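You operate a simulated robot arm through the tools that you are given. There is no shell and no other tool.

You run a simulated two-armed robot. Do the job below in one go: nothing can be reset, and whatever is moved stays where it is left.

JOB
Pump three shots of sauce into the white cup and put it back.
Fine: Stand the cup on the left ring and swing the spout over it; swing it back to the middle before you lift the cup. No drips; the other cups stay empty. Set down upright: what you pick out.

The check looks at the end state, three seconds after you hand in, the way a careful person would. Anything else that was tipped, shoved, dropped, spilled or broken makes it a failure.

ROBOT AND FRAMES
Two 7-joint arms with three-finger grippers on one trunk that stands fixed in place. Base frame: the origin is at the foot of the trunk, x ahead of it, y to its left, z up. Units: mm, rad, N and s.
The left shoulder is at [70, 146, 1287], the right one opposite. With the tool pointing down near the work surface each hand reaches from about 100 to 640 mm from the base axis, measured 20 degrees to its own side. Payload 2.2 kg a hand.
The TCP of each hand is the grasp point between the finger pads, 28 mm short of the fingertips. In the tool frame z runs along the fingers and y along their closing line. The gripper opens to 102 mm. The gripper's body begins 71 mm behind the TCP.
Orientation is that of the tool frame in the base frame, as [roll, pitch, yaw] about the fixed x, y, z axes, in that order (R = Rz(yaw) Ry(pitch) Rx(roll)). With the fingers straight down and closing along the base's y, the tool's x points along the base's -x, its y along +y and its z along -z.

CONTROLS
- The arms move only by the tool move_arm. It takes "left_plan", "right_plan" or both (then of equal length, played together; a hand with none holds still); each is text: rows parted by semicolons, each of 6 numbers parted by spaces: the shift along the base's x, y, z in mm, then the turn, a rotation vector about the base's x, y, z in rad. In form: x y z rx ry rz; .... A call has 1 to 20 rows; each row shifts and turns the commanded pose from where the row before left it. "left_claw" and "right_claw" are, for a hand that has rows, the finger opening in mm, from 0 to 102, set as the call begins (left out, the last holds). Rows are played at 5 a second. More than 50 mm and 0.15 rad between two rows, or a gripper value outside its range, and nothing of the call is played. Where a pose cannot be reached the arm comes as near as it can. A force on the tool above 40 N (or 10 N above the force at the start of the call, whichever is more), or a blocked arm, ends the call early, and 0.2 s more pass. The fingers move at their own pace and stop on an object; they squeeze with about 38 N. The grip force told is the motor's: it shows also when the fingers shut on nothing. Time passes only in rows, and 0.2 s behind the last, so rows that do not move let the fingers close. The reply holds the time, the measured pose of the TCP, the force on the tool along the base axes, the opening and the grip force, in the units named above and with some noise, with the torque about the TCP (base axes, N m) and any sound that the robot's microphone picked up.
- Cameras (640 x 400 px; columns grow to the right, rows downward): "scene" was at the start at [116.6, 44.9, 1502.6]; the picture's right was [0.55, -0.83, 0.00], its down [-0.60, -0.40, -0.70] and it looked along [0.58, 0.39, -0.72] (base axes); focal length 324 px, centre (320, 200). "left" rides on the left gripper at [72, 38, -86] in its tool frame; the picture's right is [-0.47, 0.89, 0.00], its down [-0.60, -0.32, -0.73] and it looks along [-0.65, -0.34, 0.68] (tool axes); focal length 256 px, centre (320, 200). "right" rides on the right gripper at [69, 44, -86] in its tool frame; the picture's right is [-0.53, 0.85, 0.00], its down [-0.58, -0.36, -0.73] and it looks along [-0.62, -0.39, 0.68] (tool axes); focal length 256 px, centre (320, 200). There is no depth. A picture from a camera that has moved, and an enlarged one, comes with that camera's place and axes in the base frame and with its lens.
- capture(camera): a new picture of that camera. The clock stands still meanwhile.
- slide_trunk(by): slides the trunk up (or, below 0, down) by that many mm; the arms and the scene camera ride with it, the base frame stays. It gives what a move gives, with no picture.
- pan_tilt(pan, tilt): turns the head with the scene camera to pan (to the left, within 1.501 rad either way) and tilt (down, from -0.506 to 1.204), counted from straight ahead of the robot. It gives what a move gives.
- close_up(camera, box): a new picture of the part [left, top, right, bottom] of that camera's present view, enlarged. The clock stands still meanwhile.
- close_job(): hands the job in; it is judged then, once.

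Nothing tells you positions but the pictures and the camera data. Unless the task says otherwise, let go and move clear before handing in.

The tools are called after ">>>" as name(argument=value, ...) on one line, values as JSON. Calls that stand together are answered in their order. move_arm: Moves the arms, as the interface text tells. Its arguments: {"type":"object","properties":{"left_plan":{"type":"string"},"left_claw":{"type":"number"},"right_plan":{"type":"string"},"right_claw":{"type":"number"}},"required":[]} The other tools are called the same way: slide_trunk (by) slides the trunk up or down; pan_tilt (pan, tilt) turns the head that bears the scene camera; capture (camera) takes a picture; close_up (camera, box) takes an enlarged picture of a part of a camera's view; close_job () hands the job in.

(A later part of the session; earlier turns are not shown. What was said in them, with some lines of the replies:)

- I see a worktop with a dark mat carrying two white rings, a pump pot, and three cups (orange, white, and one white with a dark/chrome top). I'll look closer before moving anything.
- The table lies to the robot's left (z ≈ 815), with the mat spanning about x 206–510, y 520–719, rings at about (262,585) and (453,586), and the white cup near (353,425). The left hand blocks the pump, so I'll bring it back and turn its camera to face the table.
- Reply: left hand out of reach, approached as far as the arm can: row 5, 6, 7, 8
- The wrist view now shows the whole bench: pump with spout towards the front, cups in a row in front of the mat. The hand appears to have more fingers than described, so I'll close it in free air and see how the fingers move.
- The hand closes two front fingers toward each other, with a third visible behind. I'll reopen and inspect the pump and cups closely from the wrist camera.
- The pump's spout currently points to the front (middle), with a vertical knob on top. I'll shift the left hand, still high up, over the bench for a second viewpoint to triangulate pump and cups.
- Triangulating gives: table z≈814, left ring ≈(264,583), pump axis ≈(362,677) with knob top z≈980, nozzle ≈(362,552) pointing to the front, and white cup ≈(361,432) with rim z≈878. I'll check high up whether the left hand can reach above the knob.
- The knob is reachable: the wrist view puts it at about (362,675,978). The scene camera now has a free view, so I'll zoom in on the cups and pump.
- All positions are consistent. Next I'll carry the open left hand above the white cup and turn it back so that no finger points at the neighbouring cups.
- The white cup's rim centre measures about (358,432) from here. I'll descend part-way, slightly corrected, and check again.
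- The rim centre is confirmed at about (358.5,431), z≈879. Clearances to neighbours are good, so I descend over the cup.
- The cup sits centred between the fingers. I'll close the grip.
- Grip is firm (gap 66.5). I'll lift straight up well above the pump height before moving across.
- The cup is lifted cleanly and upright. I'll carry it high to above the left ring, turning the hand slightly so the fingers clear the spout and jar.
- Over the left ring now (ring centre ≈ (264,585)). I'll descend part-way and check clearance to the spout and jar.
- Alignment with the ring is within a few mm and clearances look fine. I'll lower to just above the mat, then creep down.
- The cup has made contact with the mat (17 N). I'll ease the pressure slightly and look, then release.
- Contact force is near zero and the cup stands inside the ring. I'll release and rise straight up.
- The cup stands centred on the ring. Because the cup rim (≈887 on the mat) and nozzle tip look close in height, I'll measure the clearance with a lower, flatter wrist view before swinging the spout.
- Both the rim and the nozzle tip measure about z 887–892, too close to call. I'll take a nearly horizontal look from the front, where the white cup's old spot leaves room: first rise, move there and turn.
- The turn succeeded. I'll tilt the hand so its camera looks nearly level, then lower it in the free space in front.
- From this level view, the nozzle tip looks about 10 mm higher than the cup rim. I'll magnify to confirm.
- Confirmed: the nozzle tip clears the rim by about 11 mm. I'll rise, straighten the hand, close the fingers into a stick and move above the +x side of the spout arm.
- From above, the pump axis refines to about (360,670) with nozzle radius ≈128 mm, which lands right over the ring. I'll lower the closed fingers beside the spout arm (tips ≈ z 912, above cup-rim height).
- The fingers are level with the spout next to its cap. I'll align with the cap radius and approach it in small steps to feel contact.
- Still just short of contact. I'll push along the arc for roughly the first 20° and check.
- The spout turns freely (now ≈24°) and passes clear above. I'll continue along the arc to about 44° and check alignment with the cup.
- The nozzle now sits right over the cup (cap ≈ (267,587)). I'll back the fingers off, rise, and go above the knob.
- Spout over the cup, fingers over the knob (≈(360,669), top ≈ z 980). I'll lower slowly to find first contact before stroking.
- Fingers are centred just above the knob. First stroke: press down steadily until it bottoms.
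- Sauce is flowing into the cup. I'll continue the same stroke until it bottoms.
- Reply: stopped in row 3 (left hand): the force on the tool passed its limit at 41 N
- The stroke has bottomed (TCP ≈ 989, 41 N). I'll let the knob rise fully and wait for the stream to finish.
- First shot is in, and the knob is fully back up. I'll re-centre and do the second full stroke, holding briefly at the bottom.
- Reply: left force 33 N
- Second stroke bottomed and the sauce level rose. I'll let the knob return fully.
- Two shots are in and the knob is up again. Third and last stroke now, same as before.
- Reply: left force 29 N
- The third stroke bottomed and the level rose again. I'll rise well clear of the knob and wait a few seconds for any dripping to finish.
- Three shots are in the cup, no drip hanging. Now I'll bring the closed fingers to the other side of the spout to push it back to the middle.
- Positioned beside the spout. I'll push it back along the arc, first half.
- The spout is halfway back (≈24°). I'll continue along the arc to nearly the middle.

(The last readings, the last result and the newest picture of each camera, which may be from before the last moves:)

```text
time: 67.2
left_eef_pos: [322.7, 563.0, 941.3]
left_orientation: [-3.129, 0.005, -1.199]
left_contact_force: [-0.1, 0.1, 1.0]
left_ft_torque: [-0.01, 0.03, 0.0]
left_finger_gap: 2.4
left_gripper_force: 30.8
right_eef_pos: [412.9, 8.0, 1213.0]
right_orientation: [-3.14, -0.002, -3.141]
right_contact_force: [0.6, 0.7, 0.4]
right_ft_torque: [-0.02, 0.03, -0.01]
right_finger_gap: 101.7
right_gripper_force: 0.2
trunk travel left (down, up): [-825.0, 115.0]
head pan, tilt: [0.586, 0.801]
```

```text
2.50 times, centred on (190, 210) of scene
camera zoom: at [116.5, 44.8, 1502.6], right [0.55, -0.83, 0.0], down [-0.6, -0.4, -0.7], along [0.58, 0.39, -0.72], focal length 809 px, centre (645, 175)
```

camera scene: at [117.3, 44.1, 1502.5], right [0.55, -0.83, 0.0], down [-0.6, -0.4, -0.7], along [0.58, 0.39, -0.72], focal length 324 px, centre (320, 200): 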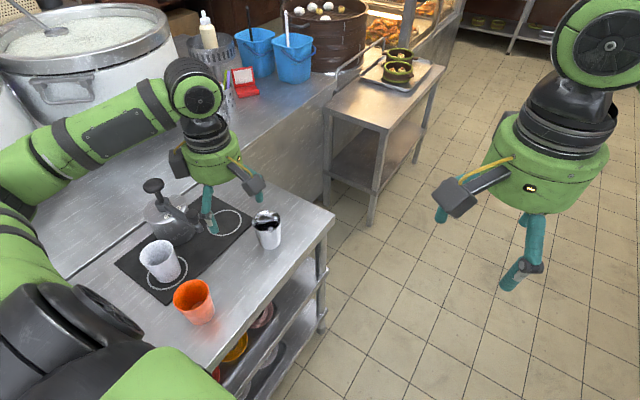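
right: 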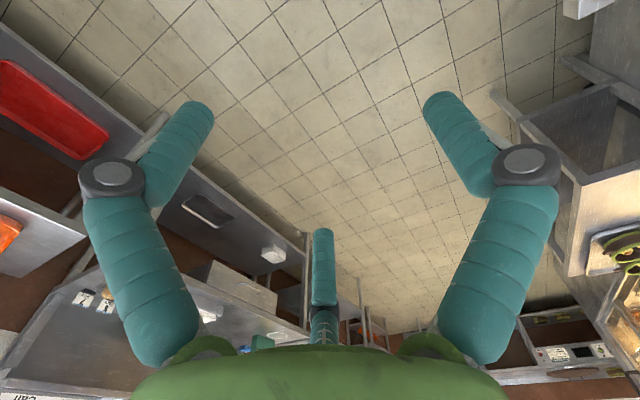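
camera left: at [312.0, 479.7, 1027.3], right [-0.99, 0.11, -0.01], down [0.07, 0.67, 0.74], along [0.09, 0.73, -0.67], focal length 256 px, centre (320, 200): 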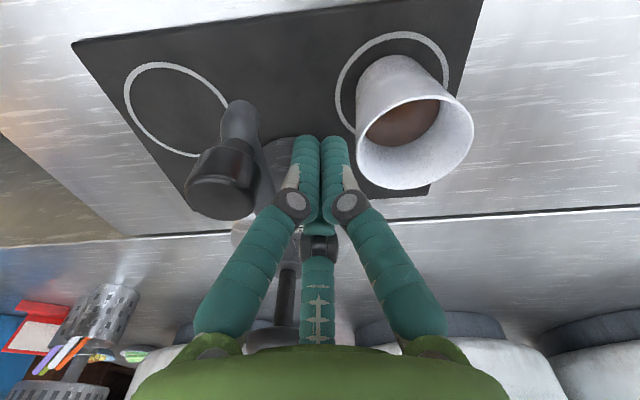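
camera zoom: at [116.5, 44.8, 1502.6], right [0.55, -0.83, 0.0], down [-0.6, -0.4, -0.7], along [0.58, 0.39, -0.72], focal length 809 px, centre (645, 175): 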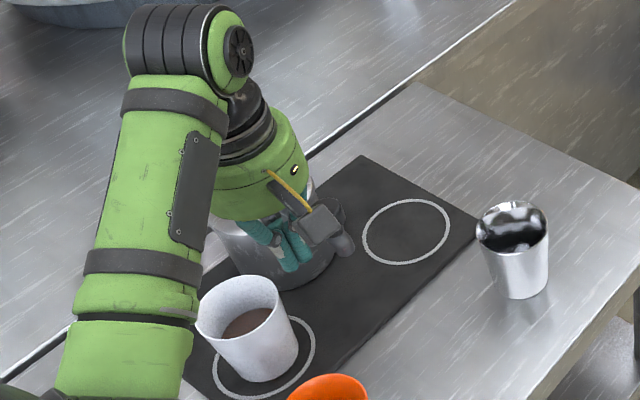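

The spout cap is now at about (360,547), essentially its original middle position. I'll back off, rise and verify from the scene camera.

>>> move_arm(left_plan="-8 2 0 0 0 0; -6 0 0 0 0 0; 0 0 30 0 0 0; 0 0 45 0 0 0; 0 0 45 0 0 0; -30 25 0 0 0 0; -30 25 0 0 0 0; 0 0 0 0 0 0")

>>> close_up(camera="scene", box=[120, 165, 240, 265])

>>> capture(camera="left")

```text
time: 69.0
left_eef_pos: [248.9, 613.3, 1063.6]
left_orientation: [-3.13, 0.007, -1.201]
left_contact_force: [-0.2, 0.1, 0.0]
left_ft_torque: [0.02, 0.02, -0.03]
left_finger_gap: 2.1
left_gripper_force: 31.7
right_eef_pos: [415.0, 6.6, 1212.2]
right_orientation: [3.14, 0.001, 3.141]
right_contact_force: [0.6, -1.2, -0.5]
right_ft_torque: [0.02, -0.02, -0.01]
right_finger_gap: 101.8
right_gripper_force: 0.1
trunk travel left (down, up): [-825.0, 115.0]
head pan, tilt: [0.586, 0.801]
```

```text
4.00 times, centred on (180, 215) of scene
camera zoom: at [117.7, 43.9, 1502.5], right [0.55, -0.83, 0.0], down [-0.6, -0.4, -0.7], along [0.58, 0.39, -0.72], focal length 1294 px, centre (880, 140)
```

zoom: 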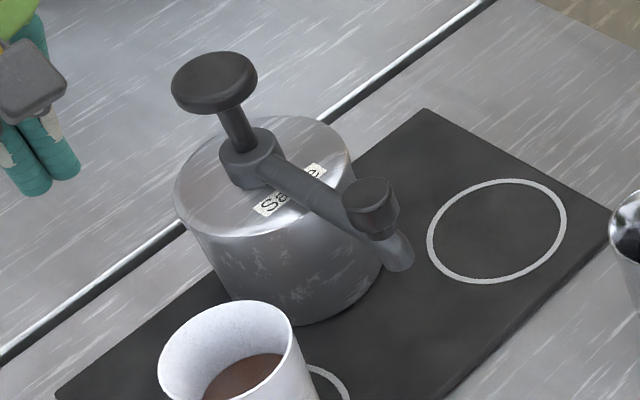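

```text
taken
camera left: at [238.2, 530.9, 1148.7], right [-0.99, 0.11, -0.01], down [0.07, 0.67, 0.74], along [0.09, 0.73, -0.67], focal length 256 px, centre (320, 200)
```

left: 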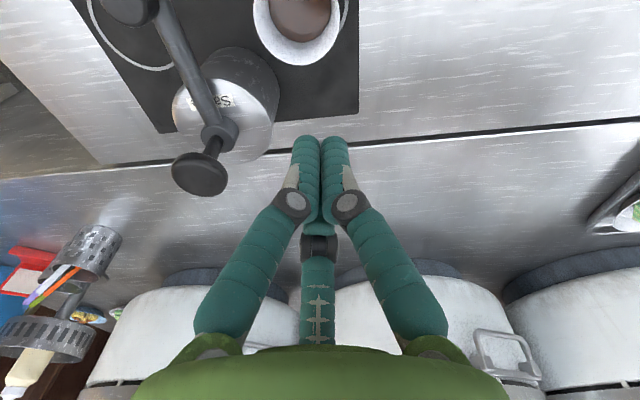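

The spout is back exactly at its original middle position and the pump hasn't moved. I'll open the hand, square it up and return above the cup with the same orientation I released it in.

>>> move_arm(left_plan="0 0 0 -0.0107 0.0083 0; 1 -2 0 0 0 -0.14; 1 -2 0 0 0 -0.14; 1 -2 0 0 0 -0.14; 1 -2 0 0 0 -0.14; 1 -2 0 0 0 -0.14; 1 -2 0 0 0 -0.14; 1 -2 0 0 0 -0.14; 1 -2 0 0 0 -0.14; 1 -2 0 0 0 -0.14; 1 -2 0 0 0 -0.14; 1 -2 0 0 0 -0.14; 1 -2 0 0 0 -0.14; 1 -1 0 0 0 -0.14; 1 -1 0 0 0 -0.14; 1 -1 0 0 0 -0.14; 0 0 0 0 0 -0.14; 0 0 0 0 0 0", left_claw=102)

>>> capture(camera="left")

```text
time: 72.8
left_eef_pos: [261.6, 586.9, 1063.0]
left_orientation: [3.141, 0.0, 2.841]
left_contact_force: [0.4, -0.1, 0.8]
left_ft_torque: [0.01, 0.0, -0.02]
left_finger_gap: 102.0
left_gripper_force: 0.2
right_eef_pos: [413.6, 7.0, 1214.0]
right_orientation: [-3.141, 0.0, -3.139]
right_contact_force: [-0.1, -0.9, 0.4]
right_ft_torque: [-0.03, 0.02, -0.02]
right_finger_gap: 102.4
right_gripper_force: 0.1
trunk travel left (down, up): [-825.0, 115.0]
head pan, tilt: [0.586, 0.801]
```

```text
taken
camera left: at [205.0, 644.3, 1148.4], right [0.71, 0.71, 0.0], down [0.48, -0.48, 0.73], along [0.52, -0.52, -0.68], focal length 256 px, centre (320, 200)
```

left: 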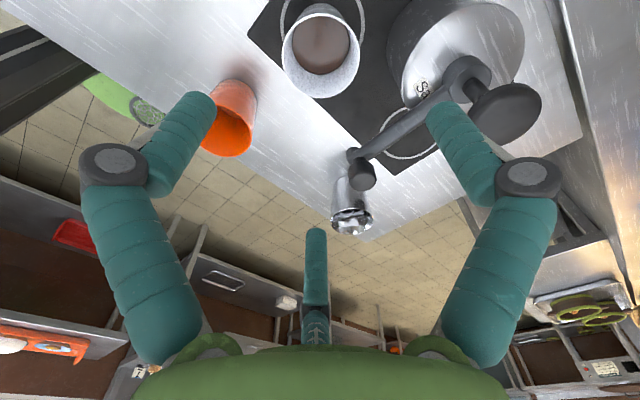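

The cup is where I left it. I'll descend straight over it, part-way first then fully.

>>> move_arm(left_plan="2 -1 -30 0 0 0; 0 0 -40 0 0 0; 0 0 -35 0 0 0; 0 0 0 0 0 0")

>>> capture(camera="left")

```text
time: 73.8
left_eef_pos: [265.1, 586.3, 959.4]
left_orientation: [3.141, -0.001, 2.844]
left_contact_force: [-0.4, -0.3, 0.0]
left_ft_torque: [-0.01, -0.01, 0.0]
left_finger_gap: 102.2
left_gripper_force: 0.0
right_eef_pos: [413.7, 7.3, 1212.5]
right_orientation: [3.14, 0.001, 3.141]
right_contact_force: [-0.3, 0.1, -0.6]
right_ft_torque: [0.0, -0.01, 0.0]
right_finger_gap: 101.7
right_gripper_force: 0.0
trunk travel left (down, up): [-825.0, 115.0]
head pan, tilt: [0.586, 0.801]
```

```text
taken
camera left: at [206.9, 643.3, 1045.5], right [0.7, 0.71, 0.0], down [0.48, -0.48, 0.73], along [0.52, -0.51, -0.68], focal length 256 px, centre (320, 200)
```

left: 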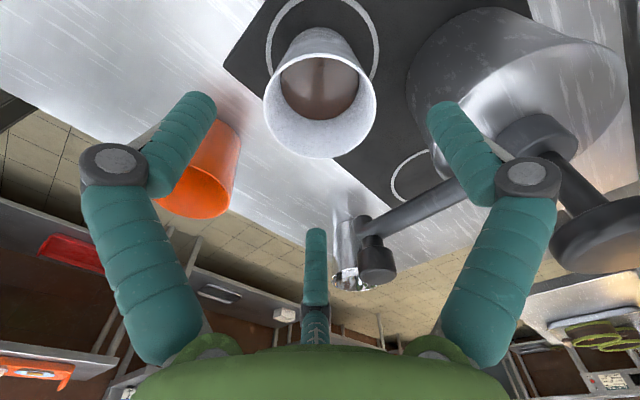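

Centred and clear of the spout. I'll descend to the grasp height and close.

>>> move_arm(left_plan="-1 0 -25 0 0 0; 0 0 -30 0 0 0; 0 0 -25 0 0 0; 0 0 -16 0 0 0; 0 0 0 0 0 0")

>>> move_arm(left_plan="0 0 0 0 0 0; 0 0 0 0 0 0; 0 0 0 0 0 0; 0 0 0 0 0 0", left_claw=50)

>>> capture(camera="left")

```text
time: 75.0
left_eef_pos: [263.5, 586.6, 862.1]
left_orientation: [3.141, 0.001, 2.841]
left_contact_force: [-0.3, 0.2, 0.2]
left_ft_torque: [-0.01, -0.02, 0.01]
left_finger_gap: 101.9
left_gripper_force: 0.0
right_eef_pos: [413.7, 7.1, 1213.0]
right_orientation: [-3.141, 0.0, -3.14]
right_contact_force: [-0.2, 0.1, 0.5]
right_ft_torque: [0.01, -0.03, -0.01]
right_finger_gap: 102.3
right_gripper_force: 0.1
trunk travel left (down, up): [-825.0, 115.0]
head pan, tilt: [0.586, 0.801]
```

```text
time: 76.0
left_eef_pos: [263.3, 586.2, 861.4]
left_orientation: [-3.141, 0.001, 2.844]
left_contact_force: [0.4, 0.1, 2.5]
left_ft_torque: [-0.03, -0.13, 0.01]
left_finger_gap: 66.5
left_gripper_force: 37.5
right_eef_pos: [414.1, 7.9, 1213.6]
right_orientation: [-3.141, -0.002, -3.141]
right_contact_force: [-0.5, 0.5, 0.1]
right_ft_torque: [0.01, 0.01, 0.0]
right_finger_gap: 101.9
right_gripper_force: 0.1
trunk travel left (down, up): [-825.0, 115.0]
head pan, tilt: [0.586, 0.801]
```

```text
taken
camera left: at [205.9, 643.6, 948.3], right [0.7, 0.71, 0.0], down [0.48, -0.48, 0.73], along [0.52, -0.51, -0.68], focal length 256 px, centre (320, 200)
```

left: 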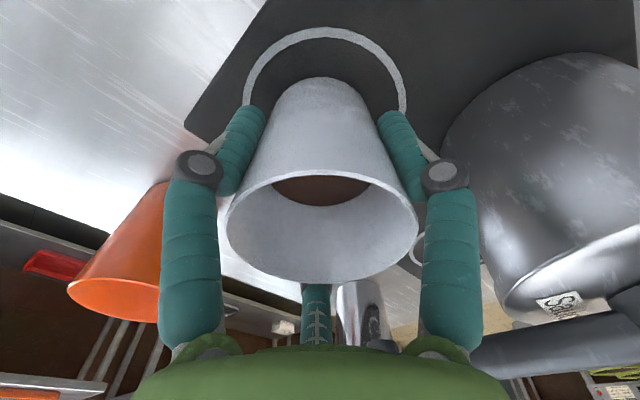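

Firm grip again. I'll lift straight up gently since the cup now holds sauce.

>>> move_arm(left_plan="0 0 4 0 0 0; 0 0 8 0 0 0; 0 0 13 0 0 0; 0 0 18 0 0 0; 0 0 22 0 0 0; 0 0 24 0 0 0; 0 0 24 0 0 0; 0 0 24 0 0 0; 0 0 22 0 0 0; 0 0 18 0 0 0; 0 0 12 0 0 0; 0 0 7 0 0 0; 0 0 3 0 0 0; 0 0 0 0 0 0")

>>> capture(camera="left")

>>> capture(camera="scene")

```text
time: 79.0
left_eef_pos: [263.3, 586.3, 1060.1]
left_orientation: [-3.141, 0.0, 2.846]
left_contact_force: [-0.7, 0.5, -1.3]
left_ft_torque: [-0.01, 0.02, -0.03]
left_finger_gap: 66.5
left_gripper_force: 38.4
right_eef_pos: [413.2, 7.8, 1212.6]
right_orientation: [3.141, 0.001, 3.141]
right_contact_force: [-1.0, -0.5, 1.1]
right_ft_torque: [0.02, 0.04, -0.02]
right_finger_gap: 102.2
right_gripper_force: 0.1
trunk travel left (down, up): [-825.0, 115.0]
head pan, tilt: [0.586, 0.801]
```

```text
taken
camera left: at [205.8, 642.8, 1146.4], right [0.7, 0.71, 0.0], down [0.48, -0.48, 0.73], along [0.52, -0.52, -0.68], focal length 256 px, centre (320, 200)
```

left: 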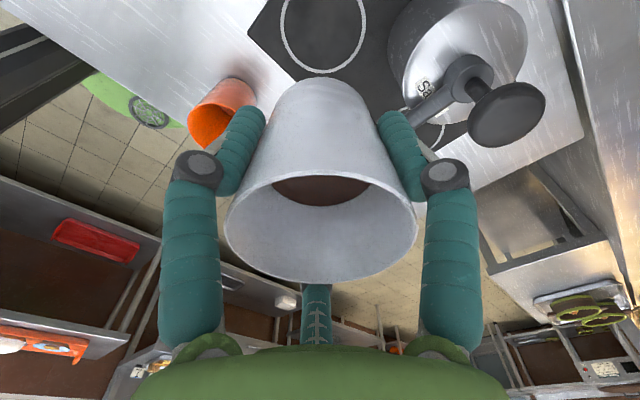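

```text
taken
camera scene: at [116.7, 45.1, 1502.5], right [0.55, -0.83, 0.0], down [-0.6, -0.4, -0.7], along [0.58, 0.39, -0.72], focal length 324 px, centre (320, 200)
```

scene: 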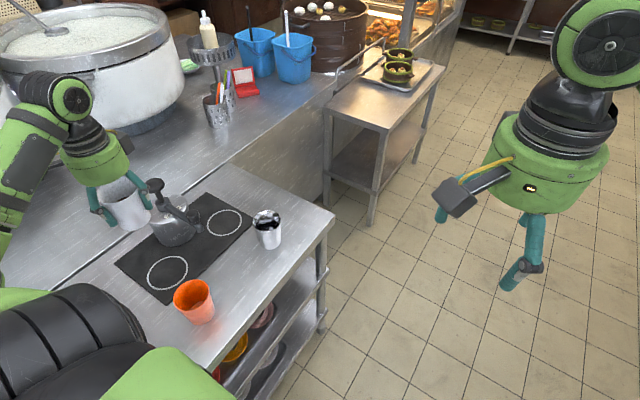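

Ring and mat are clean. I'll carry the cup smoothly back above its original spot (358,431), turning the hand back on the way.

>>> move_arm(left_plan="2.8 -4.7 0 0 0 0.027; 5.7 -9.3 0 0 0 0.027; 9.5 -15.5 0 0 0 0.027; 12.3 -20.2 0 0 0 0.027; 13.3 -21.8 0 0 0 0.027; 13.3 -21.8 0 0 0 0.027; 12.3 -20.2 0 0 0 0.027; 10.4 -17.1 0 0 0 0.027; 7.6 -12.4 0 0 0 0.027; 4.7 -7.8 0 0 0 0.027; 2.8 -4.7 0 0 0 0.027; 0 0 0 0 0 0; 0 0 0 0 0 0")

>>> capture(camera="left")

>>> capture(camera="scene")

```text
time: 81.8
left_eef_pos: [357.0, 430.8, 1059.6]
left_orientation: [3.141, 0.001, 3.141]
left_contact_force: [-0.2, -0.1, -0.9]
left_ft_torque: [0.02, 0.0, -0.01]
left_finger_gap: 66.5
left_gripper_force: 37.8
right_eef_pos: [414.0, 8.5, 1212.8]
right_orientation: [3.141, 0.0, 3.141]
right_contact_force: [-0.4, 0.4, -0.3]
right_ft_torque: [0.0, 0.01, 0.0]
right_finger_gap: 101.9
right_gripper_force: 0.1
trunk travel left (down, up): [-825.0, 115.0]
head pan, tilt: [0.586, 0.801]
```

```text
taken
camera left: at [286.1, 468.1, 1146.4], right [0.46, 0.89, 0.0], down [0.6, -0.32, 0.73], along [0.65, -0.34, -0.68], focal length 256 px, centre (320, 200)
```

left: 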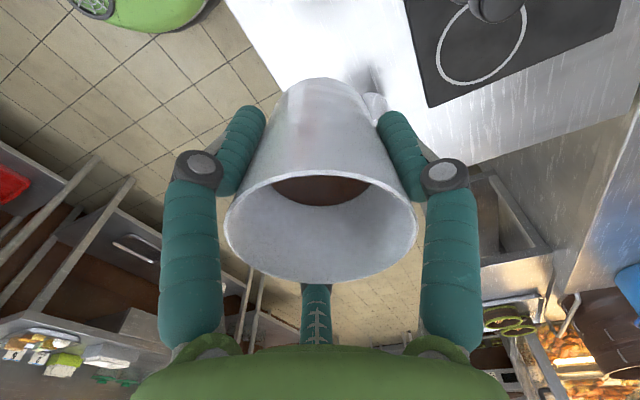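

```text
taken
camera scene: at [116.8, 45.0, 1502.5], right [0.55, -0.83, 0.0], down [-0.6, -0.4, -0.7], along [0.58, 0.39, -0.72], focal length 324 px, centre (320, 200)
```

scene: 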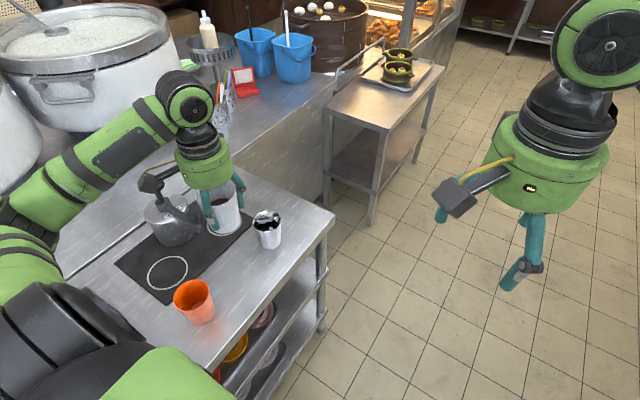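

Above the original spot and level. I'll lower smoothly to just above the table.

>>> move_arm(left_plan="0.5 0 -6 0 0 0; 0.5 0 -14 0 0 0; 0 0 -22 0 0 0; 0 0 -26 0 0 0; 0 0 -28 0 0 0; 0 0 -28 0 0 0; 0 0 -26 0 0 0; 0 0 -20 0 0 0; 0 0 -14 0 0 0; 0 0 -9 0 0 0; 0 0 -5 0 0 0; 0 0 0 0 0 0")

>>> move_arm(left_plan="0 0 -2 0 0 0; 0 0 -2 0 0 0; 0 0 -1.5 0 0 0; 0 0 0 0 0 0")

>>> capture(camera="left")

```text
time: 84.4
left_eef_pos: [360.7, 430.6, 862.7]
left_orientation: [3.141, -0.001, 3.141]
left_contact_force: [0.1, 0.6, -1.0]
left_ft_torque: [0.01, -0.02, 0.0]
left_finger_gap: 66.5
left_gripper_force: 37.4
right_eef_pos: [412.6, 7.9, 1211.8]
right_orientation: [-3.141, -0.001, 3.141]
right_contact_force: [0.1, 0.1, 0.1]
right_ft_torque: [0.02, 0.0, 0.03]
right_finger_gap: 102.1
right_gripper_force: 0.1
trunk travel left (down, up): [-825.0, 115.0]
head pan, tilt: [0.586, 0.801]
```

```text
time: 85.4
left_eef_pos: [359.3, 430.9, 856.4]
left_orientation: [3.141, 0.001, -3.141]
left_contact_force: [0.4, 0.3, -1.2]
left_ft_torque: [-0.03, 0.01, -0.01]
left_finger_gap: 66.4
left_gripper_force: 37.7
right_eef_pos: [413.6, 7.6, 1214.3]
right_orientation: [-3.141, -0.001, 3.141]
right_contact_force: [0.2, 1.4, 0.4]
right_ft_torque: [0.02, 0.01, -0.01]
right_finger_gap: 101.8
right_gripper_force: 0.1
trunk travel left (down, up): [-825.0, 115.0]
head pan, tilt: [0.586, 0.801]
```

```text
taken
camera left: at [287.6, 468.1, 942.7], right [0.47, 0.89, 0.0], down [0.6, -0.32, 0.73], along [0.65, -0.34, -0.68], focal length 256 px, centre (320, 200)
```

left: 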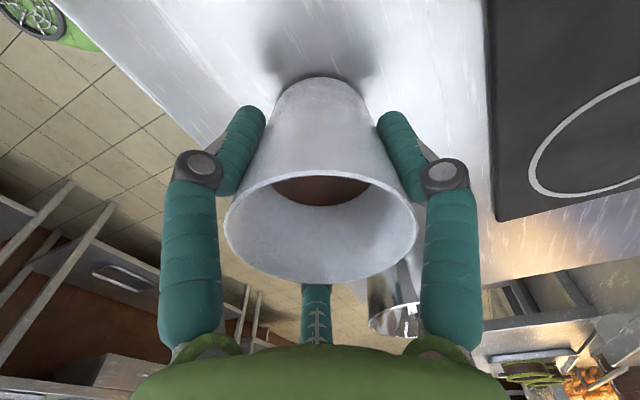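

Nearly touching and in the same view as at the first grasp. I'll creep down until contact is felt.

>>> move_arm(left_plan="0 0 -1 0 0 0; 0 0 -1 0 0 0; 0 0 -1 0 0 0; 0 0 0 0 0 0")

```text
time: 86.4
left_eef_pos: [359.9, 430.6, 853.0]
left_orientation: [3.141, -0.002, 3.141]
left_contact_force: [0.1, -0.4, -0.3]
left_ft_torque: [0.01, -0.01, 0.03]
left_finger_gap: 66.4
left_gripper_force: 38.0
right_eef_pos: [414.5, 7.2, 1214.4]
right_orientation: [3.141, 0.0, -3.141]
right_contact_force: [0.1, -0.3, 0.0]
right_ft_torque: [-0.01, 0.02, 0.01]
right_finger_gap: 101.8
right_gripper_force: 0.0
trunk travel left (down, up): [-825.0, 115.0]
head pan, tilt: [0.586, 0.801]
```

>>> move_arm(left_plan="0 0 -1 0 0 0; 0 0 -1 0 0 0; 0 0 0 0 0 0")

```text
time: 87.2
left_eef_pos: [359.6, 430.4, 854.0]
left_orientation: [3.14, 0.004, 3.141]
left_contact_force: [-0.9, 2.2, 13.1]
left_ft_torque: [-0.18, 0.32, -0.01]
left_finger_gap: 66.7
left_gripper_force: 38.5
right_eef_pos: [411.9, 6.2, 1213.1]
right_orientation: [3.139, 0.002, -3.141]
right_contact_force: [0.5, -0.2, -0.7]
right_ft_torque: [0.01, 0.02, -0.01]
right_finger_gap: 102.1
right_gripper_force: 0.0
trunk travel left (down, up): [-825.0, 115.0]
head pan, tilt: [0.586, 0.801]
```

The cup has touched down (13 N) at the original height. I'll ease off, then release.

>>> move_arm(left_plan="0 0 1 0 0 0; 0 0 0.7 0 0 0; 0 0 0 0 0 0")

>>> move_arm(left_plan="0 0 0 0 0 0; 0 0 0 0 0 0; 0 0 0 0 0 0; 0 0 0 0 0 0", left_claw=102)

>>> capture(camera="left")

```text
time: 88.0
left_eef_pos: [358.4, 430.5, 854.1]
left_orientation: [-3.141, 0.001, 3.14]
left_contact_force: [1.8, 2.6, 8.1]
left_ft_torque: [0.03, -0.07, -0.01]
left_finger_gap: 66.8
left_gripper_force: 38.1
right_eef_pos: [414.0, 7.1, 1213.1]
right_orientation: [3.141, -0.002, 3.142]
right_contact_force: [0.1, -0.2, -0.4]
right_ft_torque: [-0.02, 0.01, 0.02]
right_finger_gap: 102.1
right_gripper_force: 0.1
trunk travel left (down, up): [-825.0, 115.0]
head pan, tilt: [0.586, 0.801]
```

```text
time: 89.0
left_eef_pos: [358.6, 430.9, 853.9]
left_orientation: [3.141, 0.0, 3.141]
left_contact_force: [-0.6, -0.4, -0.2]
left_ft_torque: [-0.02, 0.01, 0.0]
left_finger_gap: 102.0
left_gripper_force: 0.1
right_eef_pos: [414.5, 7.1, 1213.2]
right_orientation: [3.14, 0.0, -3.141]
right_contact_force: [0.3, 0.4, -0.5]
right_ft_torque: [0.02, 0.01, -0.01]
right_finger_gap: 102.1
right_gripper_force: 0.0
trunk travel left (down, up): [-825.0, 115.0]
head pan, tilt: [0.586, 0.801]
```

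```text
taken
camera left: at [287.3, 468.0, 939.6], right [0.47, 0.89, 0.0], down [0.6, -0.32, 0.73], along [0.65, -0.34, -0.68], focal length 256 px, centre (320, 200)
```

left: 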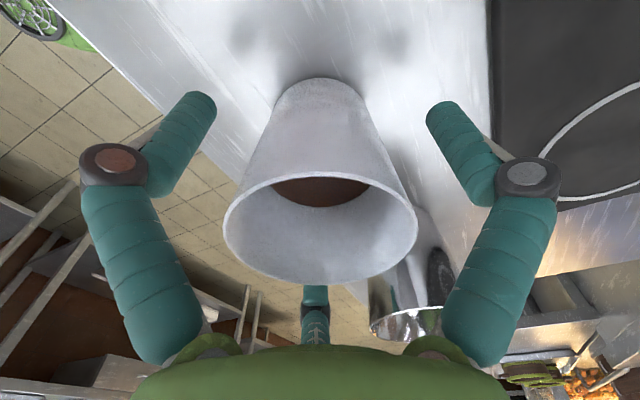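

The cup stands free and upright between the open fingers. I'll rise straight up and return the hand to its starting area.

>>> move_arm(left_plan="0 0 10 0 0 0; 0 0 20 0 0 0; 0 0 35 0 0 0; 0 0 45 0 0 0; 0 0 45 0 0 0; 0 0 45 0 0 0; 0 0 45 0 0 0; -10 -12 40 0 0 0; -20 -25 35 0 0 0; -20 -25 35 0 0 0; -20 -22 0 0 0 0; 0 0 0 0 0 0")

>>> capture(camera="scene")

>>> close_up(camera="scene", box=[100, 160, 340, 340])

>>> capture(camera="left")

```text
time: 91.6
left_eef_pos: [289.9, 347.1, 1207.3]
left_orientation: [3.141, -0.001, -3.141]
left_contact_force: [-0.8, 0.5, -0.2]
left_ft_torque: [0.01, 0.01, 0.0]
left_finger_gap: 102.2
left_gripper_force: 0.0
right_eef_pos: [413.3, 8.1, 1211.8]
right_orientation: [-3.14, -0.002, -3.141]
right_contact_force: [0.1, 0.1, 0.3]
right_ft_torque: [-0.04, 0.0, 0.0]
right_finger_gap: 101.9
right_gripper_force: 0.1
trunk travel left (down, up): [-825.0, 115.0]
head pan, tilt: [0.586, 0.801]
```

```text
taken
camera scene: at [117.3, 45.6, 1502.5], right [0.55, -0.83, 0.0], down [-0.6, -0.4, -0.7], along [0.58, 0.38, -0.72], focal length 324 px, centre (320, 200)
```

scene: 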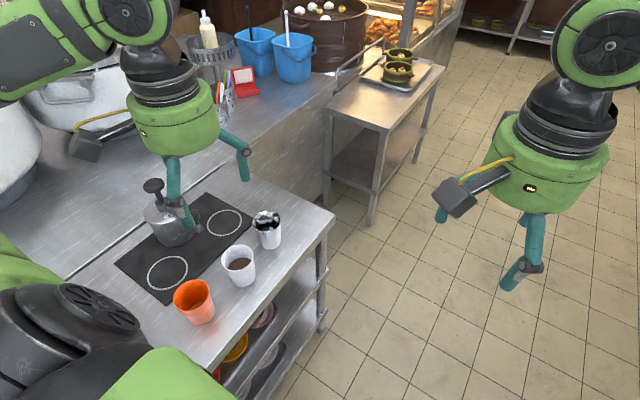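

```text
2.22 times, centred on (220, 250) of scene
camera zoom: at [117.3, 45.6, 1502.5], right [0.55, -0.83, 0.0], down [-0.6, -0.4, -0.7], along [0.58, 0.38, -0.72], focal length 719 px, centre (542, 89)
```

zoom: 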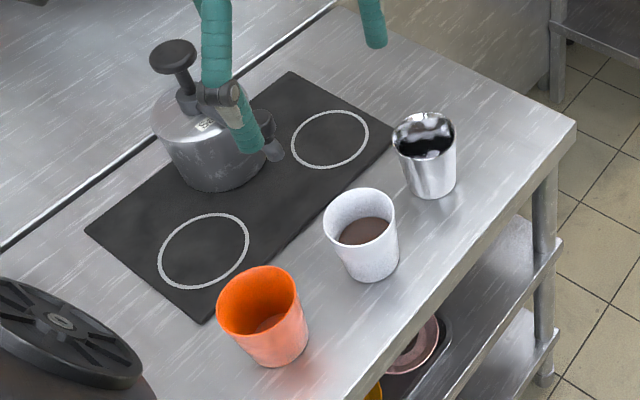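

```text
taken
camera left: at [218.1, 384.1, 1295.0], right [0.46, 0.89, 0.0], down [0.61, -0.32, 0.73], along [0.65, -0.34, -0.68], focal length 256 px, centre (320, 200)
```

left: 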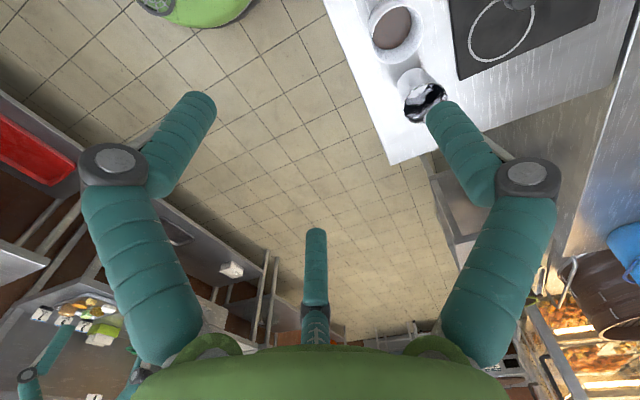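

The white cup is back in its original place, upright, with three shots of sauce. The spout is at the middle, the mat is clean, and the other cups are empty and where they were. Both hands are clear, so I'm handing in.

>>> close_job()

```text
The job is handed in.
```

The white cup has three shots of sauce in it and is back on its original spot, standing upright. I handed the job in; no verdict has come back.

- **Pumping:** I stood the cup on the left ring, swung the spout over it and pressed the pump three times, each stroke all the way down. The sauce level rose with each stroke.
- **Spout:** I waited about two and a half seconds after the last stroke before swinging the spout back to the middle, then lifted the cup. I saw no drips.
- **Everything else:** In the final pictures the mat is clean, the orange and steel cups are empty and where they were, and the pump has not moved. Both hands are open and clear of the table.
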